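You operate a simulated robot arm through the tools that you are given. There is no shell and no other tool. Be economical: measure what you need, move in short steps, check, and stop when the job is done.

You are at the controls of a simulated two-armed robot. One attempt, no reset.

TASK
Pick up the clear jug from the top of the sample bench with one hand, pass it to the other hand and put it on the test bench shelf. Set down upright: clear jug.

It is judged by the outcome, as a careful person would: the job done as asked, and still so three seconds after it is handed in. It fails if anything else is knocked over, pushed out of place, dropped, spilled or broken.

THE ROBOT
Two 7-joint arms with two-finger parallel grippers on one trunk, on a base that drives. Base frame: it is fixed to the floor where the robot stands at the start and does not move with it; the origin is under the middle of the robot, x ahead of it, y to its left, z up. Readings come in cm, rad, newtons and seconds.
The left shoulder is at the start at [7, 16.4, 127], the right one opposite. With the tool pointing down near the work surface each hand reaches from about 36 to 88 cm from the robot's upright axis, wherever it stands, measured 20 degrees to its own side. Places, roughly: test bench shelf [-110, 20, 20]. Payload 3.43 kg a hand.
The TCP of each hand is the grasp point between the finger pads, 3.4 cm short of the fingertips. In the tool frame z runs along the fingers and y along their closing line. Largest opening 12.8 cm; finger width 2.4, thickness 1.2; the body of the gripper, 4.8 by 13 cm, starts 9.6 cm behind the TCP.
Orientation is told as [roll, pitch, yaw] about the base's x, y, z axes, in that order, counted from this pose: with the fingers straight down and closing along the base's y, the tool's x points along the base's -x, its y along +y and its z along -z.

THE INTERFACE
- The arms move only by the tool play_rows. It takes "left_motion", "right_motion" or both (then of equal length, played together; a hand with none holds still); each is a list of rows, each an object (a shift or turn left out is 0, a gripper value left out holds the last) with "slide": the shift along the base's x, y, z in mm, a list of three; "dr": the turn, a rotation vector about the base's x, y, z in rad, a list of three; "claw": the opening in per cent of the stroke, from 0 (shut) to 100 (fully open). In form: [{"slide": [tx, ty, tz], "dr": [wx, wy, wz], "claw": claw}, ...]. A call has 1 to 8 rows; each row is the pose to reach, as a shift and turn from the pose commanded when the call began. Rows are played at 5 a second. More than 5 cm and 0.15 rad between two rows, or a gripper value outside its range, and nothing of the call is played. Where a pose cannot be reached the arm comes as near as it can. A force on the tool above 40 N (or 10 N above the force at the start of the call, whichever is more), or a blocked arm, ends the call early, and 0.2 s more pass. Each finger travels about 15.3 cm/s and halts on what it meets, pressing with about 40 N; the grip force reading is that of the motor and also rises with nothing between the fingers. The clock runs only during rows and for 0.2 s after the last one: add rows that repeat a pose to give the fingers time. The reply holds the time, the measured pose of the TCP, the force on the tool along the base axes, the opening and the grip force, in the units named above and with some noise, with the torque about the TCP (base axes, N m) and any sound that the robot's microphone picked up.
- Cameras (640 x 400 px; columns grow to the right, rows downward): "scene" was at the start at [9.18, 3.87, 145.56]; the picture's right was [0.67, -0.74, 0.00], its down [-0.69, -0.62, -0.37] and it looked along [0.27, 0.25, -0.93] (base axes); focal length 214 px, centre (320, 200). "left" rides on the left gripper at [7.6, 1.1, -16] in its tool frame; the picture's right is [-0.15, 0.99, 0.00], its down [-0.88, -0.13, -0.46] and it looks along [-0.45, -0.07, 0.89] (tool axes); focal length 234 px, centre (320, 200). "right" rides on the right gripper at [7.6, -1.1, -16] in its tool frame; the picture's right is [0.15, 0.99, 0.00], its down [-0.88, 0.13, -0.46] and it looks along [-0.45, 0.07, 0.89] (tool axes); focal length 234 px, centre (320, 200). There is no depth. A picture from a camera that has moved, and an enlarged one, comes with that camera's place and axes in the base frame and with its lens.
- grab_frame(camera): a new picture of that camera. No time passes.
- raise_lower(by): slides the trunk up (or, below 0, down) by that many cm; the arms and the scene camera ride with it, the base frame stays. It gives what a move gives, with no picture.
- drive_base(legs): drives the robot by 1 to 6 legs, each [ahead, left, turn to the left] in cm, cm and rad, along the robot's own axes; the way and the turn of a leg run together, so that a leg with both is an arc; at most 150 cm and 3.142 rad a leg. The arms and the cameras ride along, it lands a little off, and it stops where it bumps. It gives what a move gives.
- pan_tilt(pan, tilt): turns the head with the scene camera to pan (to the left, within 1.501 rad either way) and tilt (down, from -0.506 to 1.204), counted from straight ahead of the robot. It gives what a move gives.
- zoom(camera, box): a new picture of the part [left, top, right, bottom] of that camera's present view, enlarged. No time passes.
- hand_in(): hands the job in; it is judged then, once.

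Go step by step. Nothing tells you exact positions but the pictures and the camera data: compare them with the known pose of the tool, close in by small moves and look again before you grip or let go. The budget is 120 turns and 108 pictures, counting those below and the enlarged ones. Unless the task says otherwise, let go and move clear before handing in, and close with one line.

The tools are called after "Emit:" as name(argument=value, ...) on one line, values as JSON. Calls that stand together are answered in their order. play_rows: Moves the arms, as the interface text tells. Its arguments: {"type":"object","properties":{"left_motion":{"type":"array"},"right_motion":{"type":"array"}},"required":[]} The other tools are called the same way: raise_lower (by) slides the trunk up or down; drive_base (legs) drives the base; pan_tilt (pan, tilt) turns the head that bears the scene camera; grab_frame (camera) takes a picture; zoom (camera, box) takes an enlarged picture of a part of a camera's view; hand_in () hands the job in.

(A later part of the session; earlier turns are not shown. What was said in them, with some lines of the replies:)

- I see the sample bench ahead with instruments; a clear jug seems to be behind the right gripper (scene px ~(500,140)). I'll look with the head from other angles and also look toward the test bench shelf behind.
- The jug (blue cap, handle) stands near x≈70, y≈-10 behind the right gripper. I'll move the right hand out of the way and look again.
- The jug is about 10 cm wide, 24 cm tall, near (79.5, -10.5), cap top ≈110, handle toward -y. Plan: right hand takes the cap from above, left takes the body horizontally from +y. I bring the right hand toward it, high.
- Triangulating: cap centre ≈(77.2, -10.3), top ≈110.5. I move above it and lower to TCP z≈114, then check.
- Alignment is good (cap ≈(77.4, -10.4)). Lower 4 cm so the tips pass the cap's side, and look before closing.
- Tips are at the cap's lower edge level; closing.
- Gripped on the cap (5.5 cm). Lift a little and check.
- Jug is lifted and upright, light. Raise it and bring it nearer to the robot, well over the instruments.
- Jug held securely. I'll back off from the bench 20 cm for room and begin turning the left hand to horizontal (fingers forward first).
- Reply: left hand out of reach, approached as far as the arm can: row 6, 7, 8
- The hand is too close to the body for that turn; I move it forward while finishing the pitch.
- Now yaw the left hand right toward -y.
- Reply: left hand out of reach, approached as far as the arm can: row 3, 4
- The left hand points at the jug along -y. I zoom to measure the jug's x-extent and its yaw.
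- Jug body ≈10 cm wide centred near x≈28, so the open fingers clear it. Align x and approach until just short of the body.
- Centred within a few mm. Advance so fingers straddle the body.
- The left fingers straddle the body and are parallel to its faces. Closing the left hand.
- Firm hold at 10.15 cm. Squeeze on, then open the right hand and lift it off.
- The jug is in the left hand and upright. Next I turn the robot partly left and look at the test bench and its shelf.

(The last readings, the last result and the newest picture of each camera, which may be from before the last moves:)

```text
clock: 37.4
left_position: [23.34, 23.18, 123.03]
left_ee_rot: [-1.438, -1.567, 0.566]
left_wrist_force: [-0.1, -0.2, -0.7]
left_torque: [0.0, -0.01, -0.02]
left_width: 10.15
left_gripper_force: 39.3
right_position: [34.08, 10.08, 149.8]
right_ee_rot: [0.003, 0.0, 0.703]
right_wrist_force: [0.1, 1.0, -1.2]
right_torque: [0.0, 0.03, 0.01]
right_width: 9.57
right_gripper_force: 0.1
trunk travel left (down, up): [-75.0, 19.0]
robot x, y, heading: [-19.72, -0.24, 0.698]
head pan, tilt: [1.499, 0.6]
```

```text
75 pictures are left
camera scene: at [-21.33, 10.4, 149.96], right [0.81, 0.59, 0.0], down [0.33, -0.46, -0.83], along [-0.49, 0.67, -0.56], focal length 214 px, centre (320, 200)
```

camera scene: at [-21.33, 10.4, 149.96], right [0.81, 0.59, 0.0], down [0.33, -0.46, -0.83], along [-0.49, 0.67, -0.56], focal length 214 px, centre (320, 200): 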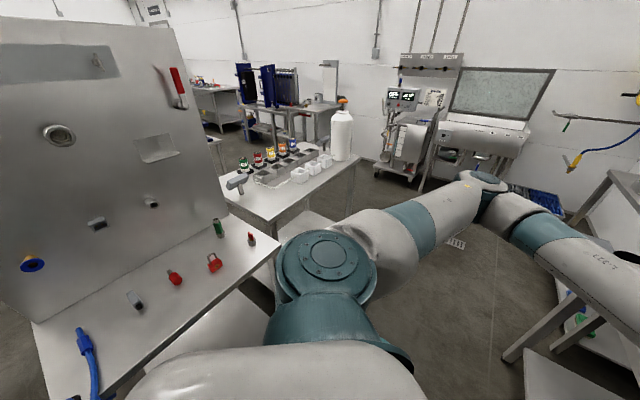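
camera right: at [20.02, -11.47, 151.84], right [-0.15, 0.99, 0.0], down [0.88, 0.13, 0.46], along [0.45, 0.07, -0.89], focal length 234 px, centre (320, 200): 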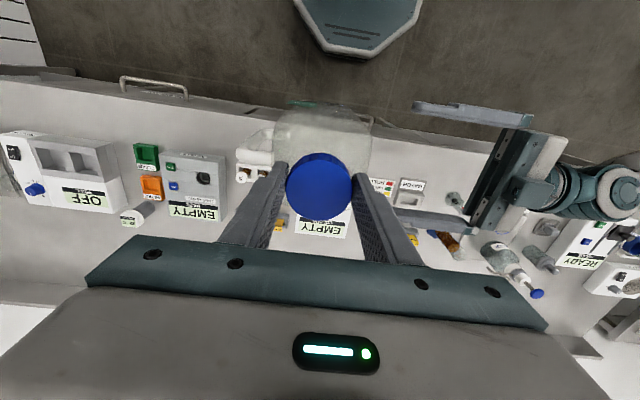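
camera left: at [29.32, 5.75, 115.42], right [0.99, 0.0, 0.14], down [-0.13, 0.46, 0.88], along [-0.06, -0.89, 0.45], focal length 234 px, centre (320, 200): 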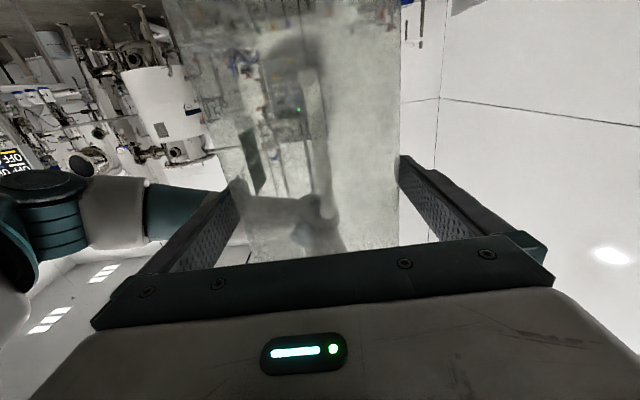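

The test bench has a tall panel at x≈-107, front edge x≈-70, y up to ≈49. Before turning further I'll get the left arm compact: swing the jug in front of the robot, fingers pointing forward.

Emit:
play_rows(left_motion=[{"slide": [-16, 43, 0]}, {"slide": [-33, 86, 0]}, {"slide": [-50, 129, 0]}, {"slide": [-66, 172, 0]}, {"slide": [-82, 215, 0]}, {"slide": [-98, 255, 0]}, {"slide": [-115, 300, 0]}, {"slide": [-134, 345, 0]}])

Emit:
play_rows(left_motion=[{"dr": [0, 0, 0.14]}, {"dr": [0, 0, 0.28]}, {"dr": [0, 0, 0.42]}, {"dr": [0, 0, 0.56]}, {"dr": [0, 0, 0.7]}, {"dr": [0, 0, 0.84]}, {"dr": [0, 0, 0.98]}, {"dr": [0, 0, 1.12]}])

Emit:
pan_tilt(pan=0.2, tilt=0.6)

Emit:
grab_frame(camera="scene")

```text
clock: 39.2
left_position: [9.75, 57.56, 122.55]
left_ee_rot: [-1.582, -1.568, 0.714]
left_wrist_force: [0.3, 1.0, -0.9]
left_torque: [0.01, 0.01, -0.05]
left_width: 10.14
left_gripper_force: 40.3
right_position: [34.14, 10.25, 149.84]
right_ee_rot: [0.0, 0.001, 0.705]
right_wrist_force: [-0.1, -0.8, -0.5]
right_torque: [-0.02, 0.04, 0.0]
right_width: 9.61
right_gripper_force: 0.2
trunk travel left (down, up): [-75.0, 19.0]
robot x, y, heading: [-20.07, -0.17, 0.704]
head pan, tilt: [1.499, 0.6]
```

```text
clock: 41.0
left_position: [9.96, 57.63, 122.92]
left_ee_rot: [-1.149, -1.565, 1.403]
left_wrist_force: [1.1, 0.0, -1.3]
left_torque: [0.0, 0.0, -0.01]
left_width: 10.17
left_gripper_force: 40.3
right_position: [34.14, 10.15, 149.7]
right_ee_rot: [0.0, 0.003, 0.703]
right_wrist_force: [-0.6, -0.6, -0.5]
right_torque: [0.03, 0.03, -0.01]
right_width: 9.61
right_gripper_force: 0.0
trunk travel left (down, up): [-75.0, 19.0]
robot x, y, heading: [-19.92, -0.17, 0.705]
head pan, tilt: [1.499, 0.6]
```

```text
clock: 42.4
left_position: [9.94, 57.63, 122.97]
left_ee_rot: [-1.437, -1.567, 1.685]
left_wrist_force: [-0.1, -0.1, -0.6]
left_torque: [0.03, 0.03, -0.03]
left_width: 10.17
left_gripper_force: 40.0
right_position: [34.13, 9.97, 149.71]
right_ee_rot: [0.003, 0.0, 0.703]
right_wrist_force: [0.1, -0.3, 0.0]
right_torque: [0.02, 0.0, -0.02]
right_width: 9.59
right_gripper_force: 0.1
trunk travel left (down, up): [-75.0, 19.0]
robot x, y, heading: [-19.73, -0.29, 0.703]
head pan, tilt: [0.201, 0.6]
```

```text
74 pictures are left
camera scene: at [-10.69, 10.24, 149.96], right [0.79, -0.62, 0.0], down [-0.35, -0.44, -0.82], along [0.51, 0.65, -0.57], focal length 214 px, centre (320, 200)
```

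scene: 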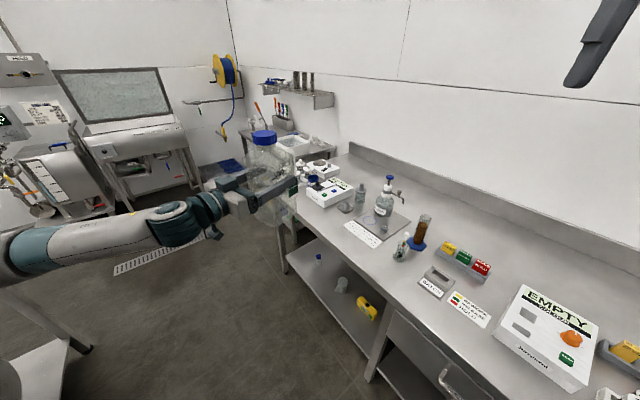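

Finish the yaw and see where the elbow is.

Emit:
play_rows(left_motion=[{"dr": [0, 0, 0.12]}, {"dr": [0, 0, 0.24]}, {"dr": [0, 0, 0.36]}, {"dr": [0, 0, 0.45]}, {"dr": [0, 0, 0.45]}])

Emit:
pan_tilt(pan=0.9, tilt=0.9)

Emit:
grab_frame(camera="scene")

```text
clock: 43.6
left_position: [11.05, 58.59, 122.7]
left_ee_rot: [-1.489, -1.565, 2.19]
left_wrist_force: [0.2, -0.3, -1.9]
left_torque: [-0.06, 0.03, 0.02]
left_width: 10.18
left_gripper_force: 40.1
left hand out of reach, approached as far as the arm can: row 2, 3, 4, 5
right_position: [34.14, 10.1, 149.85]
right_ee_rot: [0.001, -0.001, 0.705]
right_wrist_force: [-0.1, -0.2, -0.5]
right_torque: [0.0, -0.02, 0.01]
right_width: 9.62
right_gripper_force: 0.0
trunk travel left (down, up): [-75.0, 19.0]
robot x, y, heading: [-20.0, 0.09, 0.706]
head pan, tilt: [0.201, 0.6]
```

```text
clock: 44.7
left_position: [11.04, 58.7, 122.59]
left_ee_rot: [-1.402, -1.568, 2.104]
left_wrist_force: [1.0, 0.0, -1.3]
left_torque: [0.01, 0.03, 0.01]
left_width: 10.15
left_gripper_force: 39.9
right_position: [34.15, 10.05, 149.79]
right_ee_rot: [0.002, 0.0, 0.704]
right_wrist_force: [0.4, 0.2, -0.3]
right_torque: [0.02, -0.05, 0.02]
right_width: 9.61
right_gripper_force: 0.0
trunk travel left (down, up): [-75.0, 19.0]
robot x, y, heading: [-19.64, -0.11, 0.706]
head pan, tilt: [0.901, 0.901]
```

```text
73 pictures are left
camera scene: at [-16.38, 10.83, 147.49], right [1.0, 0.03, 0.0], down [0.03, -0.78, -0.62], along [-0.02, 0.62, -0.78], focal length 214 px, centre (320, 200)
```

scene: 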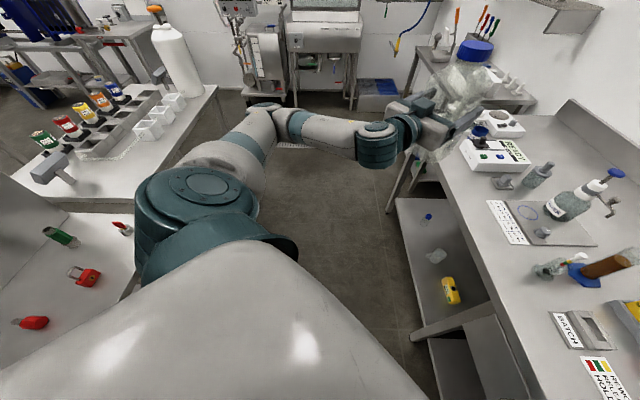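

Elbow is within ~70 cm of the axis; panel is 87 cm away, so turning is clear. Turn 1.2 rad and look.

Emit:
drive_base(legs=[[0, 0, 1.2]])

Emit:
pan_tilt(pan=1.0, tilt=0.7)

Emit:
grab_frame(camera="scene")

```text
clock: 48.1
left_position: [-63.13, 50.19, 122.64]
left_ee_rot: [-1.392, -1.568, -2.992]
left_wrist_force: [0.3, -0.2, -1.0]
left_torque: [-0.02, 0.0, 0.01]
left_width: 10.16
left_gripper_force: 39.7
right_position: [-9.45, 54.0, 149.78]
right_ee_rot: [0.001, -0.001, 1.899]
right_wrist_force: [0.3, -0.4, -0.6]
right_torque: [-0.01, -0.01, 0.0]
right_width: 9.59
right_gripper_force: 0.0
trunk travel left (down, up): [-75.0, 19.0]
robot x, y, heading: [-19.94, -0.47, 1.897]
head pan, tilt: [0.901, 0.901]
```

```text
clock: 48.8
left_position: [-63.22, 50.14, 122.63]
left_ee_rot: [-1.374, -1.568, -3.014]
left_wrist_force: [0.2, 0.4, -1.7]
left_torque: [0.02, -0.02, -0.01]
left_width: 10.16
left_gripper_force: 40.0
right_position: [-9.51, 53.94, 149.84]
right_ee_rot: [0.001, 0.0, 1.899]
right_wrist_force: [-0.4, 0.3, -0.1]
right_torque: [0.03, 0.02, 0.01]
right_width: 9.6
right_gripper_force: 0.0
trunk travel left (down, up): [-75.0, 19.0]
robot x, y, heading: [-20.13, -0.04, 1.901]
head pan, tilt: [1.0, 0.7]
```

```text
72 pictures are left
camera scene: at [-29.87, 6.81, 149.09], right [0.24, 0.97, 0.0], down [0.63, -0.15, -0.76], along [-0.74, 0.18, -0.64], focal length 214 px, centre (320, 200)
```

scene: 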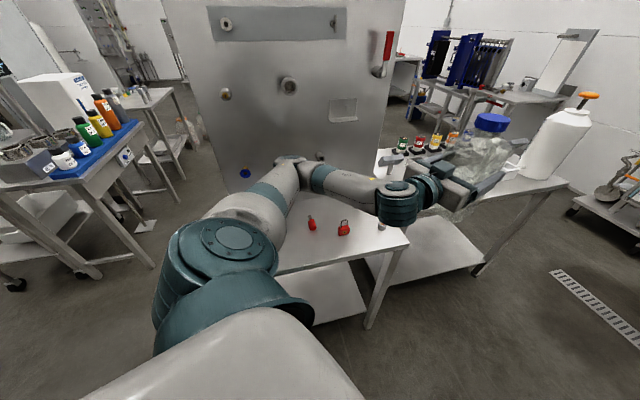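

Elbow just passed its closest point to the panel with ~10 cm margin. Continue turning to face the test bench.

Emit:
drive_base(legs=[[0, 0, 1.24]])

Emit:
pan_tilt(pan=0.0, tilt=0.9)

Emit:
grab_frame(camera="scene")

Emit:
grab_frame(camera="right")

```text
clock: 52.3
left_position: [-80.86, -25.95, 122.66]
left_ee_rot: [-1.395, -1.567, -1.73]
left_wrist_force: [-0.4, -0.4, -1.4]
left_torque: [0.01, -0.03, 0.0]
left_width: 10.15
left_gripper_force: 40.0
right_position: [-68.24, 26.27, 149.79]
right_ee_rot: [0.002, -0.001, -3.122]
right_wrist_force: [0.0, 0.1, 0.0]
right_torque: [0.0, 0.0, -0.03]
right_width: 9.59
right_gripper_force: 0.0
trunk travel left (down, up): [-75.0, 19.0]
robot x, y, heading: [-19.87, -0.21, -3.12]
head pan, tilt: [1.0, 0.7]
```

```text
clock: 53.6
left_position: [-80.94, -26.0, 122.66]
left_ee_rot: [-1.4, -1.568, -1.726]
left_wrist_force: [-0.2, 0.6, -1.4]
left_torque: [-0.04, 0.0, -0.02]
left_width: 10.18
left_gripper_force: 39.4
right_position: [-68.2, 26.26, 149.8]
right_ee_rot: [0.001, 0.001, -3.123]
right_wrist_force: [0.2, -0.5, 0.4]
right_torque: [-0.01, -0.01, 0.04]
right_width: 9.59
right_gripper_force: 0.0
trunk travel left (down, up): [-75.0, 19.0]
robot x, y, heading: [-20.06, -0.09, -3.124]
head pan, tilt: [0.0, 0.901]
```

```text
71 pictures are left
camera scene: at [-32.56, -0.28, 147.48], right [-0.02, 1.0, 0.0], down [0.78, 0.02, -0.62], along [-0.62, -0.01, -0.78], focal length 214 px, centre (320, 200)
```

scene: 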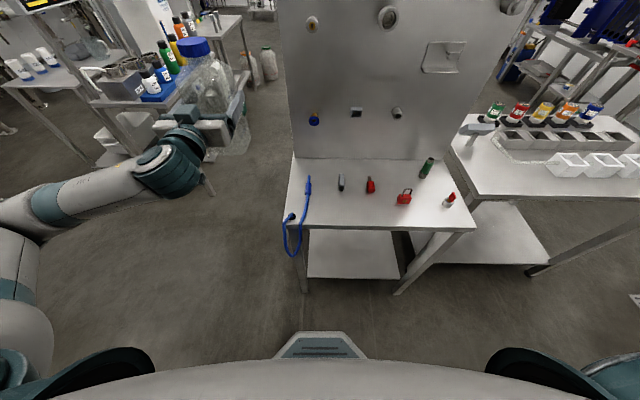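

```text
70 pictures are left
camera right: at [-60.62, 27.47, 165.82], right [0.17, -0.99, 0.0], down [-0.88, -0.15, 0.46], along [-0.45, -0.08, -0.89], focal length 234 px, centre (320, 200)
```

right: 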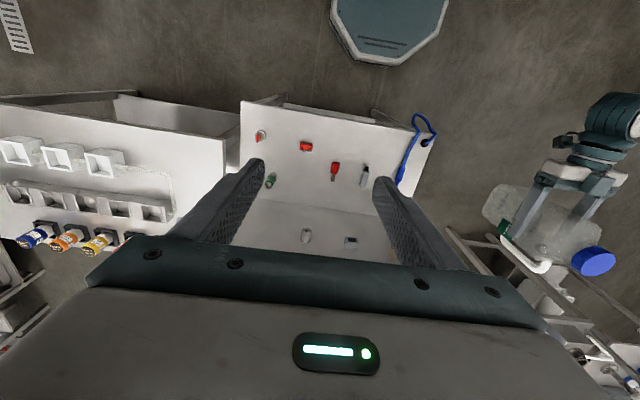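

Facing the test bench: front edge x≈-70, y from -13 to 51; shelf at z≈20 with its front edge x≈-75, seemingly empty; a blue hose hangs at y≈-9. I fold the right arm back/up, and back the robot up before lowering.

Emit:
play_rows(right_motion=[{"slide": [20, 15, 30]}, {"slide": [40, 30, 60]}, {"slide": [60, 45, 90]}, {"slide": [80, 60, 120]}, {"slide": [100, 80, 150]}, {"slide": [110, 80, 150]}])

Emit:
drive_base(legs=[[-14, 0, 0]])

Emit:
raise_lower(by=-40)

Emit:
pan_tilt(pan=0.0, tilt=0.6)

Emit:
grab_frame(camera="scene")

```text
clock: 55.0
left_position: [-80.91, -26.06, 122.54]
left_ee_rot: [-1.322, -1.566, -1.799]
left_wrist_force: [0.1, -0.2, -1.3]
left_torque: [0.02, -0.02, 0.01]
left_width: 10.15
left_gripper_force: 40.0
right_position: [-63.76, 30.18, 157.47]
right_ee_rot: [0.001, -0.002, -3.123]
right_wrist_force: [0.5, 0.1, 0.0]
right_torque: [-0.01, -0.01, -0.03]
right_width: 9.62
right_gripper_force: 0.0
right hand out of reach, approached as far as the arm can: row 3, 4, 5, 6
trunk travel left (down, up): [-75.0, 19.0]
robot x, y, heading: [-19.96, 0.02, -3.118]
head pan, tilt: [0.0, 0.901]
```

```text
clock: 56.3
left_position: [-67.11, -25.79, 122.55]
left_ee_rot: [-1.013, -1.566, -2.109]
left_wrist_force: [-0.5, 0.1, -1.3]
left_torque: [-0.01, -0.03, 0.02]
left_width: 10.16
left_gripper_force: 40.6
right_position: [-50.12, 30.5, 157.39]
right_ee_rot: [0.003, 0.0, -3.121]
right_wrist_force: [0.2, 0.9, -0.2]
right_torque: [0.01, 0.0, 0.02]
right_width: 9.61
right_gripper_force: 0.1
trunk travel left (down, up): [-75.0, 19.0]
robot x, y, heading: [-6.01, 0.1, -3.117]
head pan, tilt: [0.0, 0.901]
```

```text
clock: 60.2
left_position: [-66.87, -25.73, 82.65]
left_ee_rot: [-1.388, -1.567, -1.735]
left_wrist_force: [-0.2, -0.5, -1.4]
left_torque: [-0.02, -0.03, -0.01]
left_width: 10.18
left_gripper_force: 39.6
right_position: [-49.89, 30.59, 117.52]
right_ee_rot: [0.002, 0.0, -3.121]
right_wrist_force: [0.2, 2.4, 0.0]
right_torque: [0.04, 0.06, -0.02]
right_width: 9.61
right_gripper_force: 0.1
trunk travel left (down, up): [-35.0, 59.0]
robot x, y, heading: [-5.86, -0.02, -3.111]
head pan, tilt: [0.0, 0.901]
```

```text
clock: 61.0
left_position: [-66.96, -25.75, 82.54]
left_ee_rot: [-1.36, -1.567, -1.763]
left_wrist_force: [-0.3, 0.7, -1.6]
left_torque: [0.01, -0.02, 0.02]
left_width: 10.16
left_gripper_force: 40.0
right_position: [-49.86, 30.47, 117.55]
right_ee_rot: [0.002, -0.001, -3.121]
right_wrist_force: [-0.9, 0.0, 0.4]
right_torque: [0.03, -0.02, 0.01]
right_width: 9.6
right_gripper_force: 0.0
trunk travel left (down, up): [-35.0, 59.0]
robot x, y, heading: [-5.83, 0.36, -3.121]
head pan, tilt: [0.0, 0.6]
```

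```text
69 pictures are left
camera scene: at [-19.9, 0.01, 109.95], right [-0.02, 1.0, 0.0], down [0.57, 0.01, -0.82], along [-0.82, -0.02, -0.57], focal length 214 px, centre (320, 200)
```

scene: 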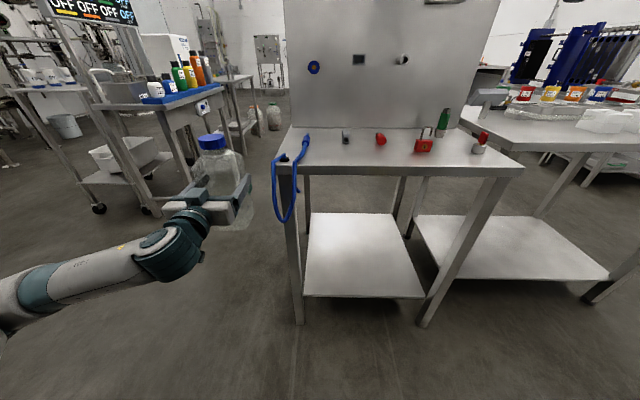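

The shelf is empty, x -74…-134, y -8…45. Before lowering more, check where the right elbow is relative to the sample bench.

Emit:
pan_tilt(pan=-1.5, tilt=0.7)

Emit:
grab_frame(camera="scene")

Emit:
pan_tilt(pan=1.5, tilt=0.7)

Emit:
grab_frame(camera="scene")

```text
clock: 62.6
left_position: [-66.96, -25.87, 82.75]
left_ee_rot: [-1.358, -1.569, -1.762]
left_wrist_force: [0.0, -0.3, -1.1]
left_torque: [0.01, -0.03, -0.03]
left_width: 10.15
left_gripper_force: 39.9
right_position: [-49.75, 30.45, 117.49]
right_ee_rot: [0.002, 0.001, -3.121]
right_wrist_force: [0.2, -0.3, 0.1]
right_torque: [0.03, -0.01, 0.02]
right_width: 9.6
right_gripper_force: 0.1
trunk travel left (down, up): [-35.0, 59.0]
robot x, y, heading: [-5.81, 0.27, -3.121]
head pan, tilt: [-1.499, 0.7]
```

```text
68 pictures are left
camera scene: at [-11.87, 8.67, 109.1], right [1.0, 0.1, 0.0], down [0.06, -0.64, -0.77], along [-0.07, 0.76, -0.64], focal length 214 px, centre (320, 200)
```

scene: 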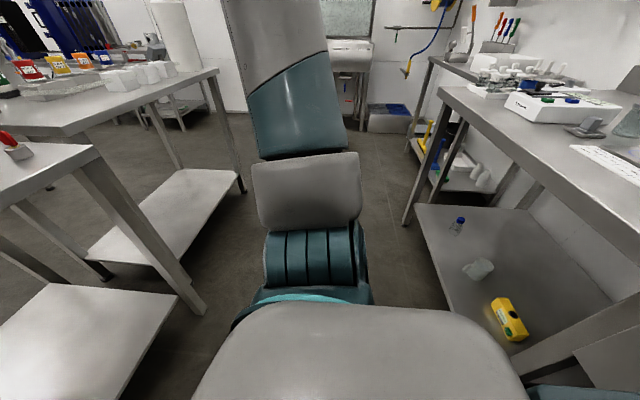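

```text
clock: 65.2
left_position: [-66.87, -25.73, 82.63]
left_ee_rot: [-1.36, -1.567, -1.762]
left_wrist_force: [0.5, 0.9, -0.9]
left_torque: [-0.02, -0.02, 0.01]
left_width: 10.15
left_gripper_force: 39.8
right_position: [-49.73, 30.45, 117.4]
right_ee_rot: [0.001, 0.001, -3.121]
right_wrist_force: [0.5, -0.1, 0.7]
right_torque: [0.03, 0.02, -0.03]
right_width: 9.6
right_gripper_force: 0.0
trunk travel left (down, up): [-35.0, 59.0]
robot x, y, heading: [-6.05, 0.38, -3.121]
head pan, tilt: [1.499, 0.7]
```

```text
67 pictures are left
camera scene: at [-11.48, -8.27, 109.1], right [-1.0, 0.05, 0.0], down [0.03, 0.64, -0.76], along [-0.04, -0.76, -0.64], focal length 214 px, centre (320, 200)
```

scene: 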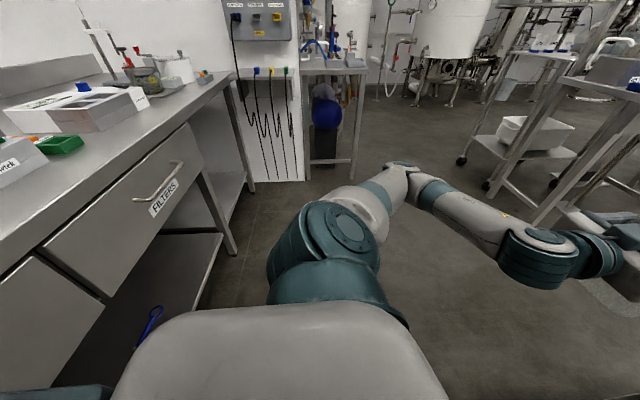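

Clear on both sides. Plan: lower fully, turn left 0.4 rad so the jug pulls away from the bench, strafe to y≈44, then turn back so the jug swings in front of the shelf.

Emit:
raise_lower(by=-35)

Emit:
drive_base(legs=[[0, 0, 0.4], [-17, -40.5, 0]])

Emit:
pan_tilt(pan=0.2, tilt=0.6)

Emit:
grab_frame(camera="scene")

```text
clock: 68.6
left_position: [-67.04, -25.72, 47.7]
left_ee_rot: [-1.38, -1.567, -1.745]
left_wrist_force: [0.7, -0.7, -1.0]
left_torque: [0.0, -0.02, -0.01]
left_width: 10.15
left_gripper_force: 39.7
right_position: [-49.92, 30.52, 82.58]
right_ee_rot: [0.002, 0.001, -3.121]
right_wrist_force: [-0.8, -0.1, -0.3]
right_torque: [0.01, 0.01, 0.0]
right_width: 9.59
right_gripper_force: 0.0
trunk travel left (down, up): [0.0, 94.0]
robot x, y, heading: [-5.78, 0.22, -3.121]
head pan, tilt: [1.499, 0.7]
```

```text
clock: 72.5
left_position: [-53.14, -4.11, 47.58]
left_ee_rot: [-1.362, -1.566, -1.358]
left_wrist_force: [1.0, -0.6, -2.2]
left_torque: [0.0, -0.05, 0.03]
left_width: 10.16
left_gripper_force: 39.9
right_position: [-59.41, 54.33, 82.44]
right_ee_rot: [0.003, 0.0, -2.718]
right_wrist_force: [0.0, 0.8, -0.1]
right_torque: [-0.01, 0.02, 0.02]
right_width: 9.62
right_gripper_force: 0.1
trunk travel left (down, up): [0.0, 94.0]
robot x, y, heading: [-7.26, 43.63, -2.72]
head pan, tilt: [1.499, 0.7]
```

```text
clock: 73.9
left_position: [-53.26, -4.12, 47.7]
left_ee_rot: [-1.366, -1.567, -1.354]
left_wrist_force: [0.1, 0.0, -1.4]
left_torque: [-0.01, -0.02, 0.02]
left_width: 10.16
left_gripper_force: 40.4
right_position: [-59.52, 54.38, 82.5]
right_ee_rot: [0.002, 0.0, -2.719]
right_wrist_force: [0.8, 0.9, 0.2]
right_torque: [-0.01, 0.0, 0.0]
right_width: 9.59
right_gripper_force: 0.1
trunk travel left (down, up): [0.0, 94.0]
robot x, y, heading: [-7.04, 44.06, -2.714]
head pan, tilt: [0.201, 0.6]
```

```text
66 pictures are left
camera scene: at [-19.05, 36.54, 74.96], right [-0.59, 0.81, 0.0], down [0.46, 0.33, -0.82], along [-0.67, -0.48, -0.57], focal length 214 px, centre (320, 200)
```

scene: 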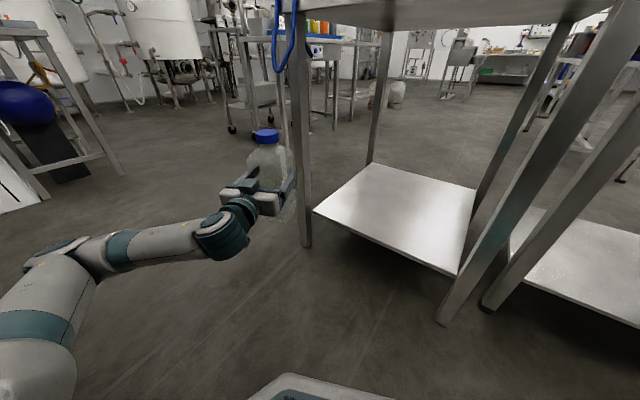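

Path is clear; turn back right to face the shelf.

Emit:
drive_base(legs=[[0, 0, -0.42]])

Emit:
pan_tilt(pan=0.3, tilt=0.6)

Emit:
grab_frame(camera="scene")

Emit:
grab_frame(camera="left")

```text
clock: 75.6
left_position: [-68.75, 18.93, 47.6]
left_ee_rot: [-1.344, -1.567, -1.799]
left_wrist_force: [-0.3, -1.1, -1.8]
left_torque: [0.01, 0.01, 0.03]
left_width: 10.15
left_gripper_force: 39.9
right_position: [-50.6, 74.76, 82.45]
right_ee_rot: [0.001, -0.001, -3.14]
right_wrist_force: [-0.9, 0.2, -0.1]
right_torque: [-0.03, -0.02, 0.0]
right_width: 9.59
right_gripper_force: 0.1
trunk travel left (down, up): [0.0, 94.0]
robot x, y, heading: [-7.29, 43.67, -3.136]
head pan, tilt: [0.201, 0.6]
```

```text
clock: 76.2
left_position: [-68.76, 18.88, 47.58]
left_ee_rot: [-1.308, -1.565, -1.832]
left_wrist_force: [0.2, -0.5, -1.1]
left_torque: [0.02, -0.02, -0.01]
left_width: 10.18
left_gripper_force: 40.0
right_position: [-50.62, 74.77, 82.47]
right_ee_rot: [0.001, 0.002, -3.14]
right_wrist_force: [0.3, 0.2, -0.7]
right_torque: [-0.01, -0.01, -0.02]
right_width: 9.63
right_gripper_force: 0.2
trunk travel left (down, up): [0.0, 94.0]
robot x, y, heading: [-7.44, 44.07, -3.14]
head pan, tilt: [0.3, 0.6]
```

```text
65 pictures are left
camera scene: at [-20.78, 41.15, 74.96], right [-0.3, 0.95, 0.0], down [0.54, 0.17, -0.82], along [-0.79, -0.25, -0.57], focal length 214 px, centre (320, 200)
```

scene: 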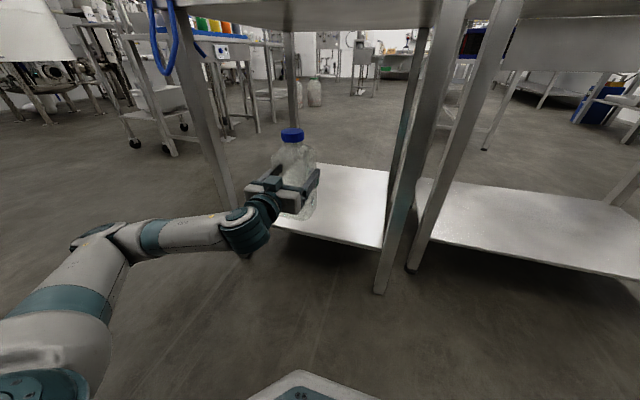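

```text
64 pictures are left
camera left: at [-52.57, 17.83, 40.12], right [0.0, -0.99, 0.14], down [0.45, 0.13, 0.88], along [-0.89, 0.07, 0.45], focal length 234 px, centre (320, 200)
```

left: 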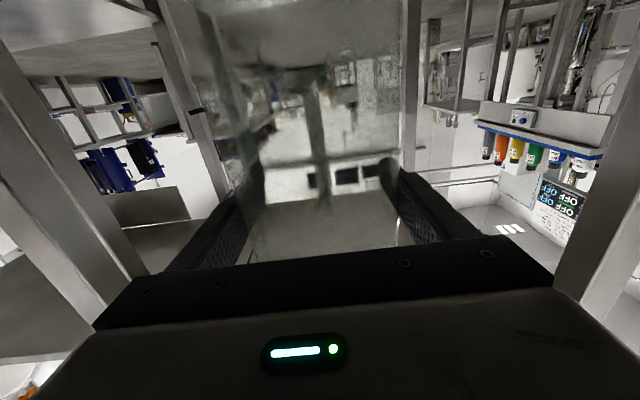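

Jug is in line with the shelf opening (y≈19). Drive 18 cm ahead so the jug is over the shelf.

Emit:
drive_base(legs=[[18, 0, 0]])

Emit:
grab_frame(camera="scene")

```text
clock: 77.8
left_position: [-87.34, 19.04, 47.63]
left_ee_rot: [-1.327, -1.567, -1.816]
left_wrist_force: [-0.4, -0.5, -1.1]
left_torque: [0.0, 0.01, 0.01]
left_width: 10.16
left_gripper_force: 40.4
right_position: [-69.2, 74.79, 82.5]
right_ee_rot: [0.002, 0.002, -3.142]
right_wrist_force: [0.0, -0.3, 0.1]
right_torque: [0.03, 0.01, 0.01]
right_width: 9.59
right_gripper_force: 0.0
trunk travel left (down, up): [0.0, 94.0]
robot x, y, heading: [-25.91, 44.07, -3.138]
head pan, tilt: [0.3, 0.6]
```

```text
63 pictures are left
camera scene: at [-39.45, 41.11, 74.96], right [-0.3, 0.95, 0.0], down [0.54, 0.17, -0.82], along [-0.79, -0.25, -0.57], focal length 214 px, centre (320, 200)
```

scene: 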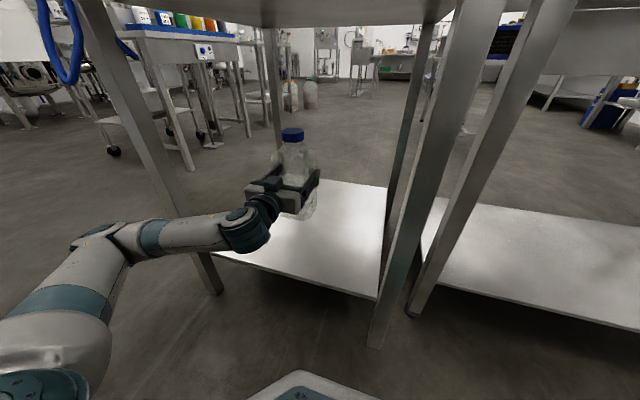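

Shelf height ≈20.5, so set-down at TCP z≈33. Lower 12.5 cm first.

Emit:
play_rows(left_motion=[{"slide": [0, 0, -30]}, {"slide": [0, 0, -60]}, {"slide": [0, 0, -90]}, {"slide": [0, 0, -110]}, {"slide": [0, 0, -125]}, {"slide": [0, 0, -125]}])

Emit:
grab_frame(camera="scene")

Emit:
zoom(camera="scene", box=[200, 120, 400, 320])

```text
clock: 79.2
left_position: [-87.49, 18.94, 35.27]
left_ee_rot: [-1.38, -1.568, -1.763]
left_wrist_force: [-0.1, 0.1, -2.4]
left_torque: [0.0, 0.02, 0.02]
left_width: 10.16
left_gripper_force: 40.2
right_position: [-69.2, 74.74, 82.48]
right_ee_rot: [0.002, 0.0, -3.141]
right_wrist_force: [-0.5, -0.4, -0.1]
right_torque: [0.01, 0.02, 0.0]
right_width: 9.62
right_gripper_force: 0.1
trunk travel left (down, up): [0.0, 94.0]
robot x, y, heading: [-25.86, 43.7, -3.144]
head pan, tilt: [0.3, 0.6]
```

```text
62 pictures are left
camera scene: at [-39.45, 41.11, 74.96], right [-0.3, 0.95, 0.0], down [0.54, 0.17, -0.82], along [-0.79, -0.25, -0.57], focal length 214 px, centre (320, 200)
```

scene: 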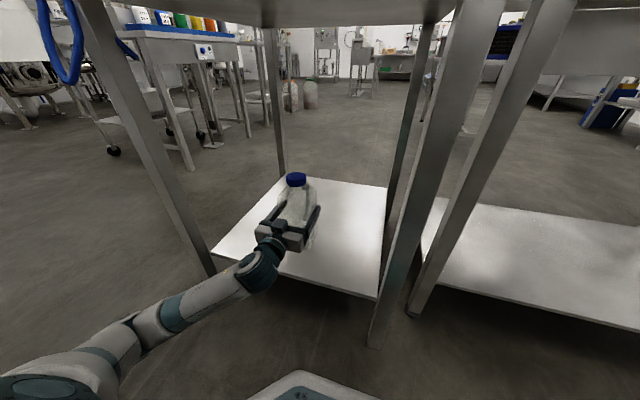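

```text
2.00 times, centred on (300, 220) of scene
camera zoom: at [-39.45, 41.11, 74.96], right [-0.3, 0.95, 0.0], down [0.54, 0.17, -0.82], along [-0.79, -0.25, -0.57], focal length 429 px, centre (360, 160)
```

zoom: 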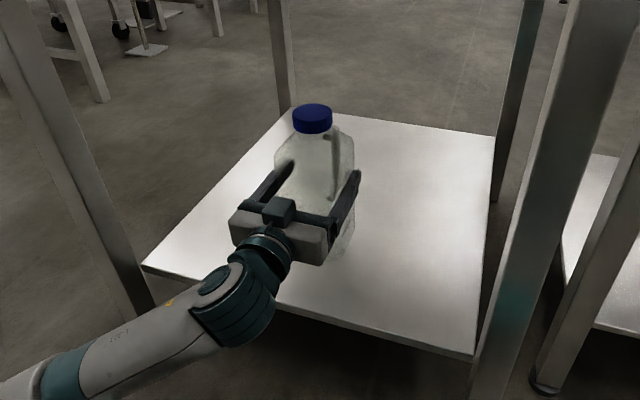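

Jug is over the shelf. Lower in small steps watching the force.

Emit:
play_rows(left_motion=[{"slide": [0, 0, -5]}, {"slide": [0, 0, -10]}, {"slide": [0, 0, -14]}, {"slide": [0, 0, -14]}])

Emit:
play_rows(left_motion=[{"slide": [0, 0, -3]}, {"slide": [0, 0, -3]}])

Emit:
play_rows(left_motion=[{"slide": [0, 0, -3]}, {"slide": [0, 0, -3]}])

```text
clock: 80.2
left_position: [-87.51, 18.93, 33.83]
left_ee_rot: [-1.247, -1.566, -1.896]
left_wrist_force: [-0.4, 0.0, -1.4]
left_torque: [0.0, 0.01, -0.01]
left_width: 10.18
left_gripper_force: 39.6
right_position: [-69.25, 74.9, 82.5]
right_ee_rot: [0.002, -0.001, -3.144]
right_wrist_force: [0.3, 0.0, -0.7]
right_torque: [0.02, 0.0, -0.01]
right_width: 9.61
right_gripper_force: 0.1
trunk travel left (down, up): [0.0, 94.0]
robot x, y, heading: [-25.73, 43.51, -3.139]
head pan, tilt: [0.3, 0.6]
```

```text
clock: 80.8
left_position: [-87.56, 18.83, 33.35]
left_ee_rot: [-1.279, -1.567, -1.864]
left_wrist_force: [0.7, -0.8, -2.2]
left_torque: [0.0, -0.03, 0.03]
left_width: 10.15
left_gripper_force: 39.4
right_position: [-69.33, 74.86, 82.45]
right_ee_rot: [0.001, 0.001, -3.142]
right_wrist_force: [-0.4, 0.0, 0.3]
right_torque: [-0.02, -0.01, 0.03]
right_width: 9.56
right_gripper_force: 0.1
trunk travel left (down, up): [0.0, 94.0]
robot x, y, heading: [-26.02, 43.75, -3.142]
head pan, tilt: [0.3, 0.6]
```

```text
clock: 81.4
left_position: [-87.35, 18.9, 33.03]
left_ee_rot: [-1.392, -1.569, -1.752]
left_wrist_force: [-0.3, 0.5, -2.5]
left_torque: [0.04, -0.02, 0.03]
left_width: 10.18
left_gripper_force: 40.0
right_position: [-69.27, 74.85, 82.52]
right_ee_rot: [0.0, -0.001, -3.143]
right_wrist_force: [0.7, -1.0, 0.1]
right_torque: [-0.01, 0.0, 0.01]
right_width: 9.61
right_gripper_force: 0.0
trunk travel left (down, up): [0.0, 94.0]
robot x, y, heading: [-25.69, 43.52, -3.135]
head pan, tilt: [0.3, 0.6]
```

No contact yet; continue in 2–3 mm steps.

Emit:
play_rows(left_motion=[{"slide": [0, 0, -3]}, {"slide": [0, 0, -3]}])

Emit:
play_rows(left_motion=[{"slide": [0, 0, -2]}, {"slide": [0, 0, -2]}])

Emit:
zoom(camera="scene", box=[250, 160, 350, 280])

Emit:
grab_frame(camera="left")

```text
clock: 82.0
left_position: [-87.38, 18.96, 32.77]
left_ee_rot: [-1.288, -1.566, -1.856]
left_wrist_force: [0.7, 0.5, -1.4]
left_torque: [-0.01, -0.03, 0.01]
left_width: 10.2
left_gripper_force: 39.6
right_position: [-69.26, 74.78, 82.51]
right_ee_rot: [0.002, 0.0, -3.142]
right_wrist_force: [0.0, -0.3, -0.1]
right_torque: [-0.01, -0.03, -0.02]
right_width: 9.59
right_gripper_force: 0.0
trunk travel left (down, up): [0.0, 94.0]
robot x, y, heading: [-26.07, 43.68, -3.137]
head pan, tilt: [0.3, 0.6]
```

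```text
clock: 82.6
left_position: [-87.4, 18.98, 32.63]
left_ee_rot: [-1.38, -1.564, -1.763]
left_wrist_force: [0.3, -0.4, -1.4]
left_torque: [0.0, -0.05, 0.0]
left_width: 10.16
left_gripper_force: 39.8
right_position: [-69.07, 74.92, 82.46]
right_ee_rot: [0.001, 0.0, -3.141]
right_wrist_force: [0.8, 0.5, 0.4]
right_torque: [-0.03, -0.01, 0.04]
right_width: 9.61
right_gripper_force: 0.1
trunk travel left (down, up): [0.0, 94.0]
robot x, y, heading: [-26.05, 43.76, -3.138]
head pan, tilt: [0.3, 0.6]
```

```text
3.33 times, centred on (300, 220) of scene
camera zoom: at [-39.45, 41.11, 74.96], right [-0.3, 0.95, 0.0], down [0.54, 0.17, -0.82], along [-0.79, -0.25, -0.57], focal length 715 px, centre (387, 133)
```

zoom: 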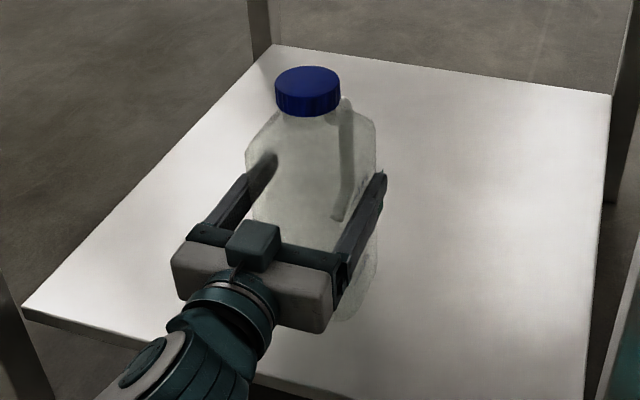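

```text
59 pictures are left
camera left: at [-71.27, 17.8, 25.1], right [0.0, -0.99, 0.14], down [0.46, 0.13, 0.88], along [-0.89, 0.07, 0.45], focal length 234 px, centre (320, 200)
```

left: 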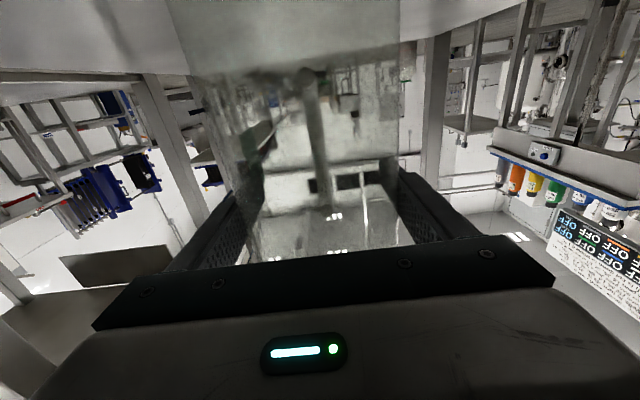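

Still no contact; continue 3 mm at a time.

Emit:
play_rows(left_motion=[{"slide": [0, 0, -3]}, {"slide": [0, 0, -3]}])

Emit:
play_rows(left_motion=[{"slide": [0, 0, -3]}, {"slide": [0, 0, -3]}])

Emit:
play_rows(left_motion=[{"slide": [0, 0, -3]}, {"slide": [0, 0, -3]}])

```text
clock: 83.2
left_position: [-87.33, 19.01, 32.39]
left_ee_rot: [-1.967, -1.569, -1.177]
left_wrist_force: [1.3, -0.6, 5.5]
left_torque: [-0.31, 0.22, 0.09]
left_width: 10.16
left_gripper_force: 40.1
right_position: [-69.08, 74.83, 82.51]
right_ee_rot: [0.001, 0.0, -3.143]
right_wrist_force: [0.4, 0.1, -0.1]
right_torque: [0.02, 0.03, 0.01]
right_width: 9.59
right_gripper_force: 0.0
trunk travel left (down, up): [0.0, 94.0]
robot x, y, heading: [-26.26, 44.09, -3.136]
head pan, tilt: [0.3, 0.6]
```

```text
clock: 83.8
left_position: [-87.28, 19.12, 32.32]
left_ee_rot: [-2.785, -1.564, -0.357]
left_wrist_force: [0.5, 1.0, 20.4]
left_torque: [-1.03, 0.09, 0.01]
left_width: 10.15
left_gripper_force: 39.8
right_position: [-69.11, 74.88, 82.55]
right_ee_rot: [0.002, -0.002, 3.142]
right_wrist_force: [0.4, -0.4, 0.3]
right_torque: [0.01, 0.01, 0.01]
right_width: 9.59
right_gripper_force: 0.1
trunk travel left (down, up): [0.0, 94.0]
robot x, y, heading: [-25.95, 43.77, -3.142]
head pan, tilt: [0.3, 0.6]
```

```text
clock: 84.4
left_position: [-87.46, 19.13, 32.26]
left_ee_rot: [-2.838, -1.563, -0.305]
left_wrist_force: [1.2, -2.5, 38.4]
left_torque: [-0.47, 0.15, -0.87]
left_width: 10.03
left_gripper_force: 38.4
right_position: [-68.92, 74.81, 82.64]
right_ee_rot: [0.004, -0.006, 3.141]
right_wrist_force: [0.6, 0.8, -0.1]
right_torque: [0.0, -0.03, 0.0]
right_width: 9.62
right_gripper_force: 0.0
trunk travel left (down, up): [0.0, 94.0]
robot x, y, heading: [-25.87, 44.05, -3.139]
head pan, tilt: [0.3, 0.6]
```

Contact made. I overshot by two steps, so relieve the load before releasing.

Emit:
play_rows(left_motion=[{"slide": [0, 0, 3]}, {"slide": [0, 0, 6]}, {"slide": [0, 0, 6]}])

Emit:
zoom(camera="scene", box=[250, 160, 350, 280])

```text
clock: 85.2
left_position: [-87.43, 19.05, 32.21]
left_ee_rot: [-0.678, -1.566, -2.465]
left_wrist_force: [1.6, -1.9, 10.5]
left_torque: [-0.43, 0.23, 0.13]
left_width: 10.16
left_gripper_force: 40.0
right_position: [-69.14, 74.85, 82.4]
right_ee_rot: [0.0, -0.001, -3.141]
right_wrist_force: [-0.4, 0.0, 0.1]
right_torque: [0.01, 0.0, 0.0]
right_width: 9.58
right_gripper_force: 0.1
trunk travel left (down, up): [0.0, 94.0]
robot x, y, heading: [-25.24, 43.63, -3.136]
head pan, tilt: [0.3, 0.6]
```

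```text
3.33 times, centred on (300, 220) of scene
camera zoom: at [-39.37, 41.13, 74.95], right [-0.3, 0.95, 0.0], down [0.54, 0.17, -0.83], along [-0.79, -0.25, -0.56], focal length 715 px, centre (387, 133)
```

zoom: 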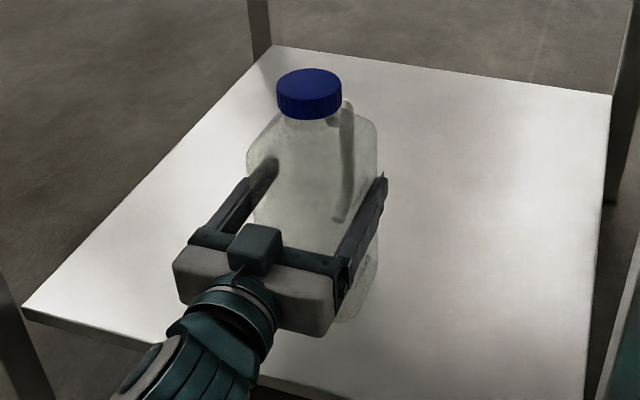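

Emit:
play_rows(left_motion=[{"slide": [0, 0, 2]}, {"slide": [0, 0, 2]}])

Emit:
play_rows(left_motion=[{"claw": 85}, {"claw": 92}, {"claw": 100}, {"claw": 100}, {"claw": 100}])

Emit:
zoom(camera="scene", box=[250, 160, 350, 280])

Emit:
grab_frame(camera="left")

```text
clock: 85.8
left_position: [-87.45, 19.1, 32.38]
left_ee_rot: [-0.848, -1.564, -2.295]
left_wrist_force: [-0.4, 0.4, -1.8]
left_torque: [0.01, -0.05, -0.01]
left_width: 10.17
left_gripper_force: 40.2
right_position: [-69.16, 74.9, 82.5]
right_ee_rot: [0.002, -0.001, 3.142]
right_wrist_force: [-0.7, -0.3, -0.1]
right_torque: [0.02, -0.01, -0.02]
right_width: 9.61
right_gripper_force: 0.1
trunk travel left (down, up): [0.0, 94.0]
robot x, y, heading: [-26.07, 43.97, -3.143]
head pan, tilt: [0.3, 0.6]
```

```text
clock: 87.0
left_position: [-87.31, 19.09, 32.47]
left_ee_rot: [-1.381, -1.567, -1.763]
left_wrist_force: [0.2, 0.5, 0.5]
left_torque: [0.01, 0.02, 0.03]
left_width: 12.79
left_gripper_force: 0.1
right_position: [-69.21, 74.83, 82.62]
right_ee_rot: [0.004, -0.001, -3.141]
right_wrist_force: [-0.8, 0.1, -0.9]
right_torque: [-0.03, 0.01, 0.03]
right_width: 9.59
right_gripper_force: 0.1
trunk travel left (down, up): [0.0, 94.0]
robot x, y, heading: [-26.4, 43.57, -3.139]
head pan, tilt: [0.3, 0.6]
```

```text
3.33 times, centred on (300, 220) of scene
camera zoom: at [-39.44, 41.12, 74.96], right [-0.3, 0.95, 0.0], down [0.54, 0.17, -0.82], along [-0.79, -0.25, -0.57], focal length 715 px, centre (387, 133)
```

zoom: 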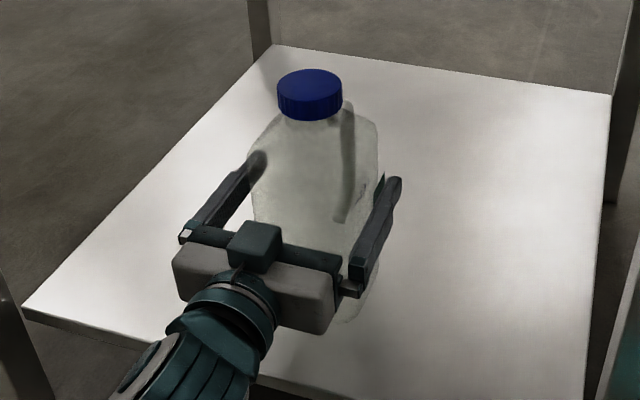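

```text
56 pictures are left
camera left: at [-71.26, 17.92, 25.04], right [0.0, -0.99, 0.14], down [0.46, 0.13, 0.88], along [-0.89, 0.07, 0.45], focal length 234 px, centre (320, 200)
```

left: 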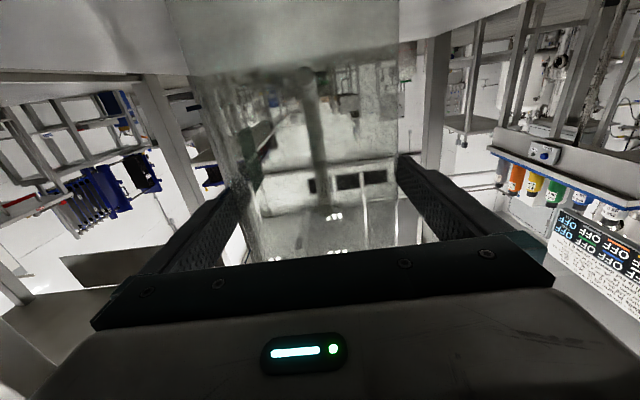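

Released; jug stands upright with free space at both fingers. Back straight out.

Emit:
drive_base(legs=[[-20, 0, 0]])

Emit:
grab_frame(camera="scene")

Emit:
zoom(camera="scene", box=[240, 120, 400, 280])

```text
clock: 88.6
left_position: [-67.29, 19.35, 32.49]
left_ee_rot: [-1.378, -1.568, -1.769]
left_wrist_force: [0.1, -0.6, 0.4]
left_torque: [-0.03, -0.02, -0.04]
left_width: 12.8
left_gripper_force: 0.1
right_position: [-48.72, 75.08, 82.41]
right_ee_rot: [0.001, -0.001, 3.139]
right_wrist_force: [0.7, -0.8, -0.1]
right_torque: [-0.02, -0.01, 0.0]
right_width: 9.61
right_gripper_force: 0.0
trunk travel left (down, up): [0.0, 94.0]
robot x, y, heading: [-5.34, 43.41, 3.137]
head pan, tilt: [0.3, 0.6]
```

```text
55 pictures are left
camera scene: at [-19.07, 41.17, 74.96], right [-0.29, 0.96, 0.0], down [0.54, 0.17, -0.82], along [-0.79, -0.24, -0.57], focal length 214 px, centre (320, 200)
```

scene: 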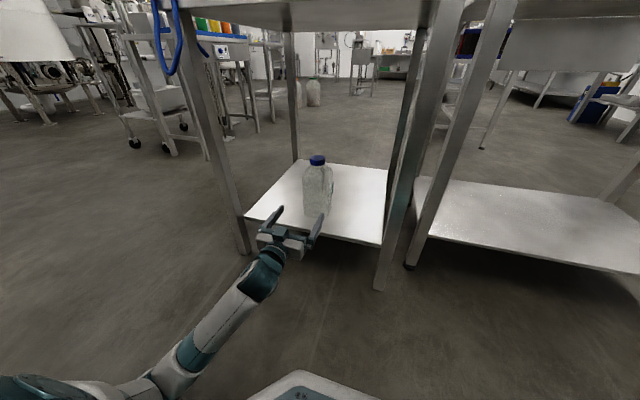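

```text
2.50 times, centred on (320, 200) of scene
camera zoom: at [-19.07, 41.17, 74.96], right [-0.29, 0.96, 0.0], down [0.54, 0.17, -0.82], along [-0.79, -0.24, -0.57], focal length 536 px, centre (320, 200)
```

zoom: 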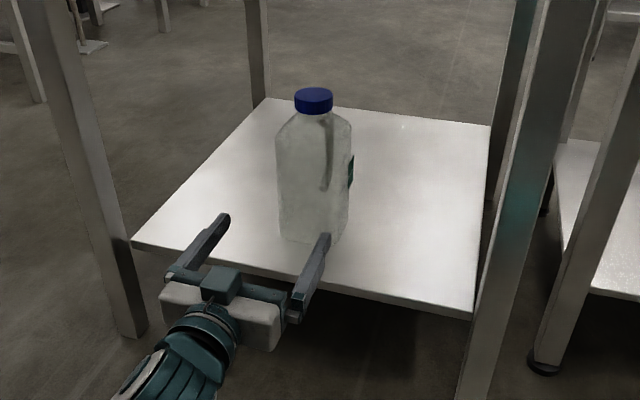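

The jug stands upright on the test bench shelf, well inside its edges, and the hand is clear of it. Handing in.

Emit:
hand_in()

```text
The job is handed in.
```

The clear jug was picked up with the right hand, passed to the left, and set upright on the test bench shelf; both hands are clear, and I saw nothing else disturbed.
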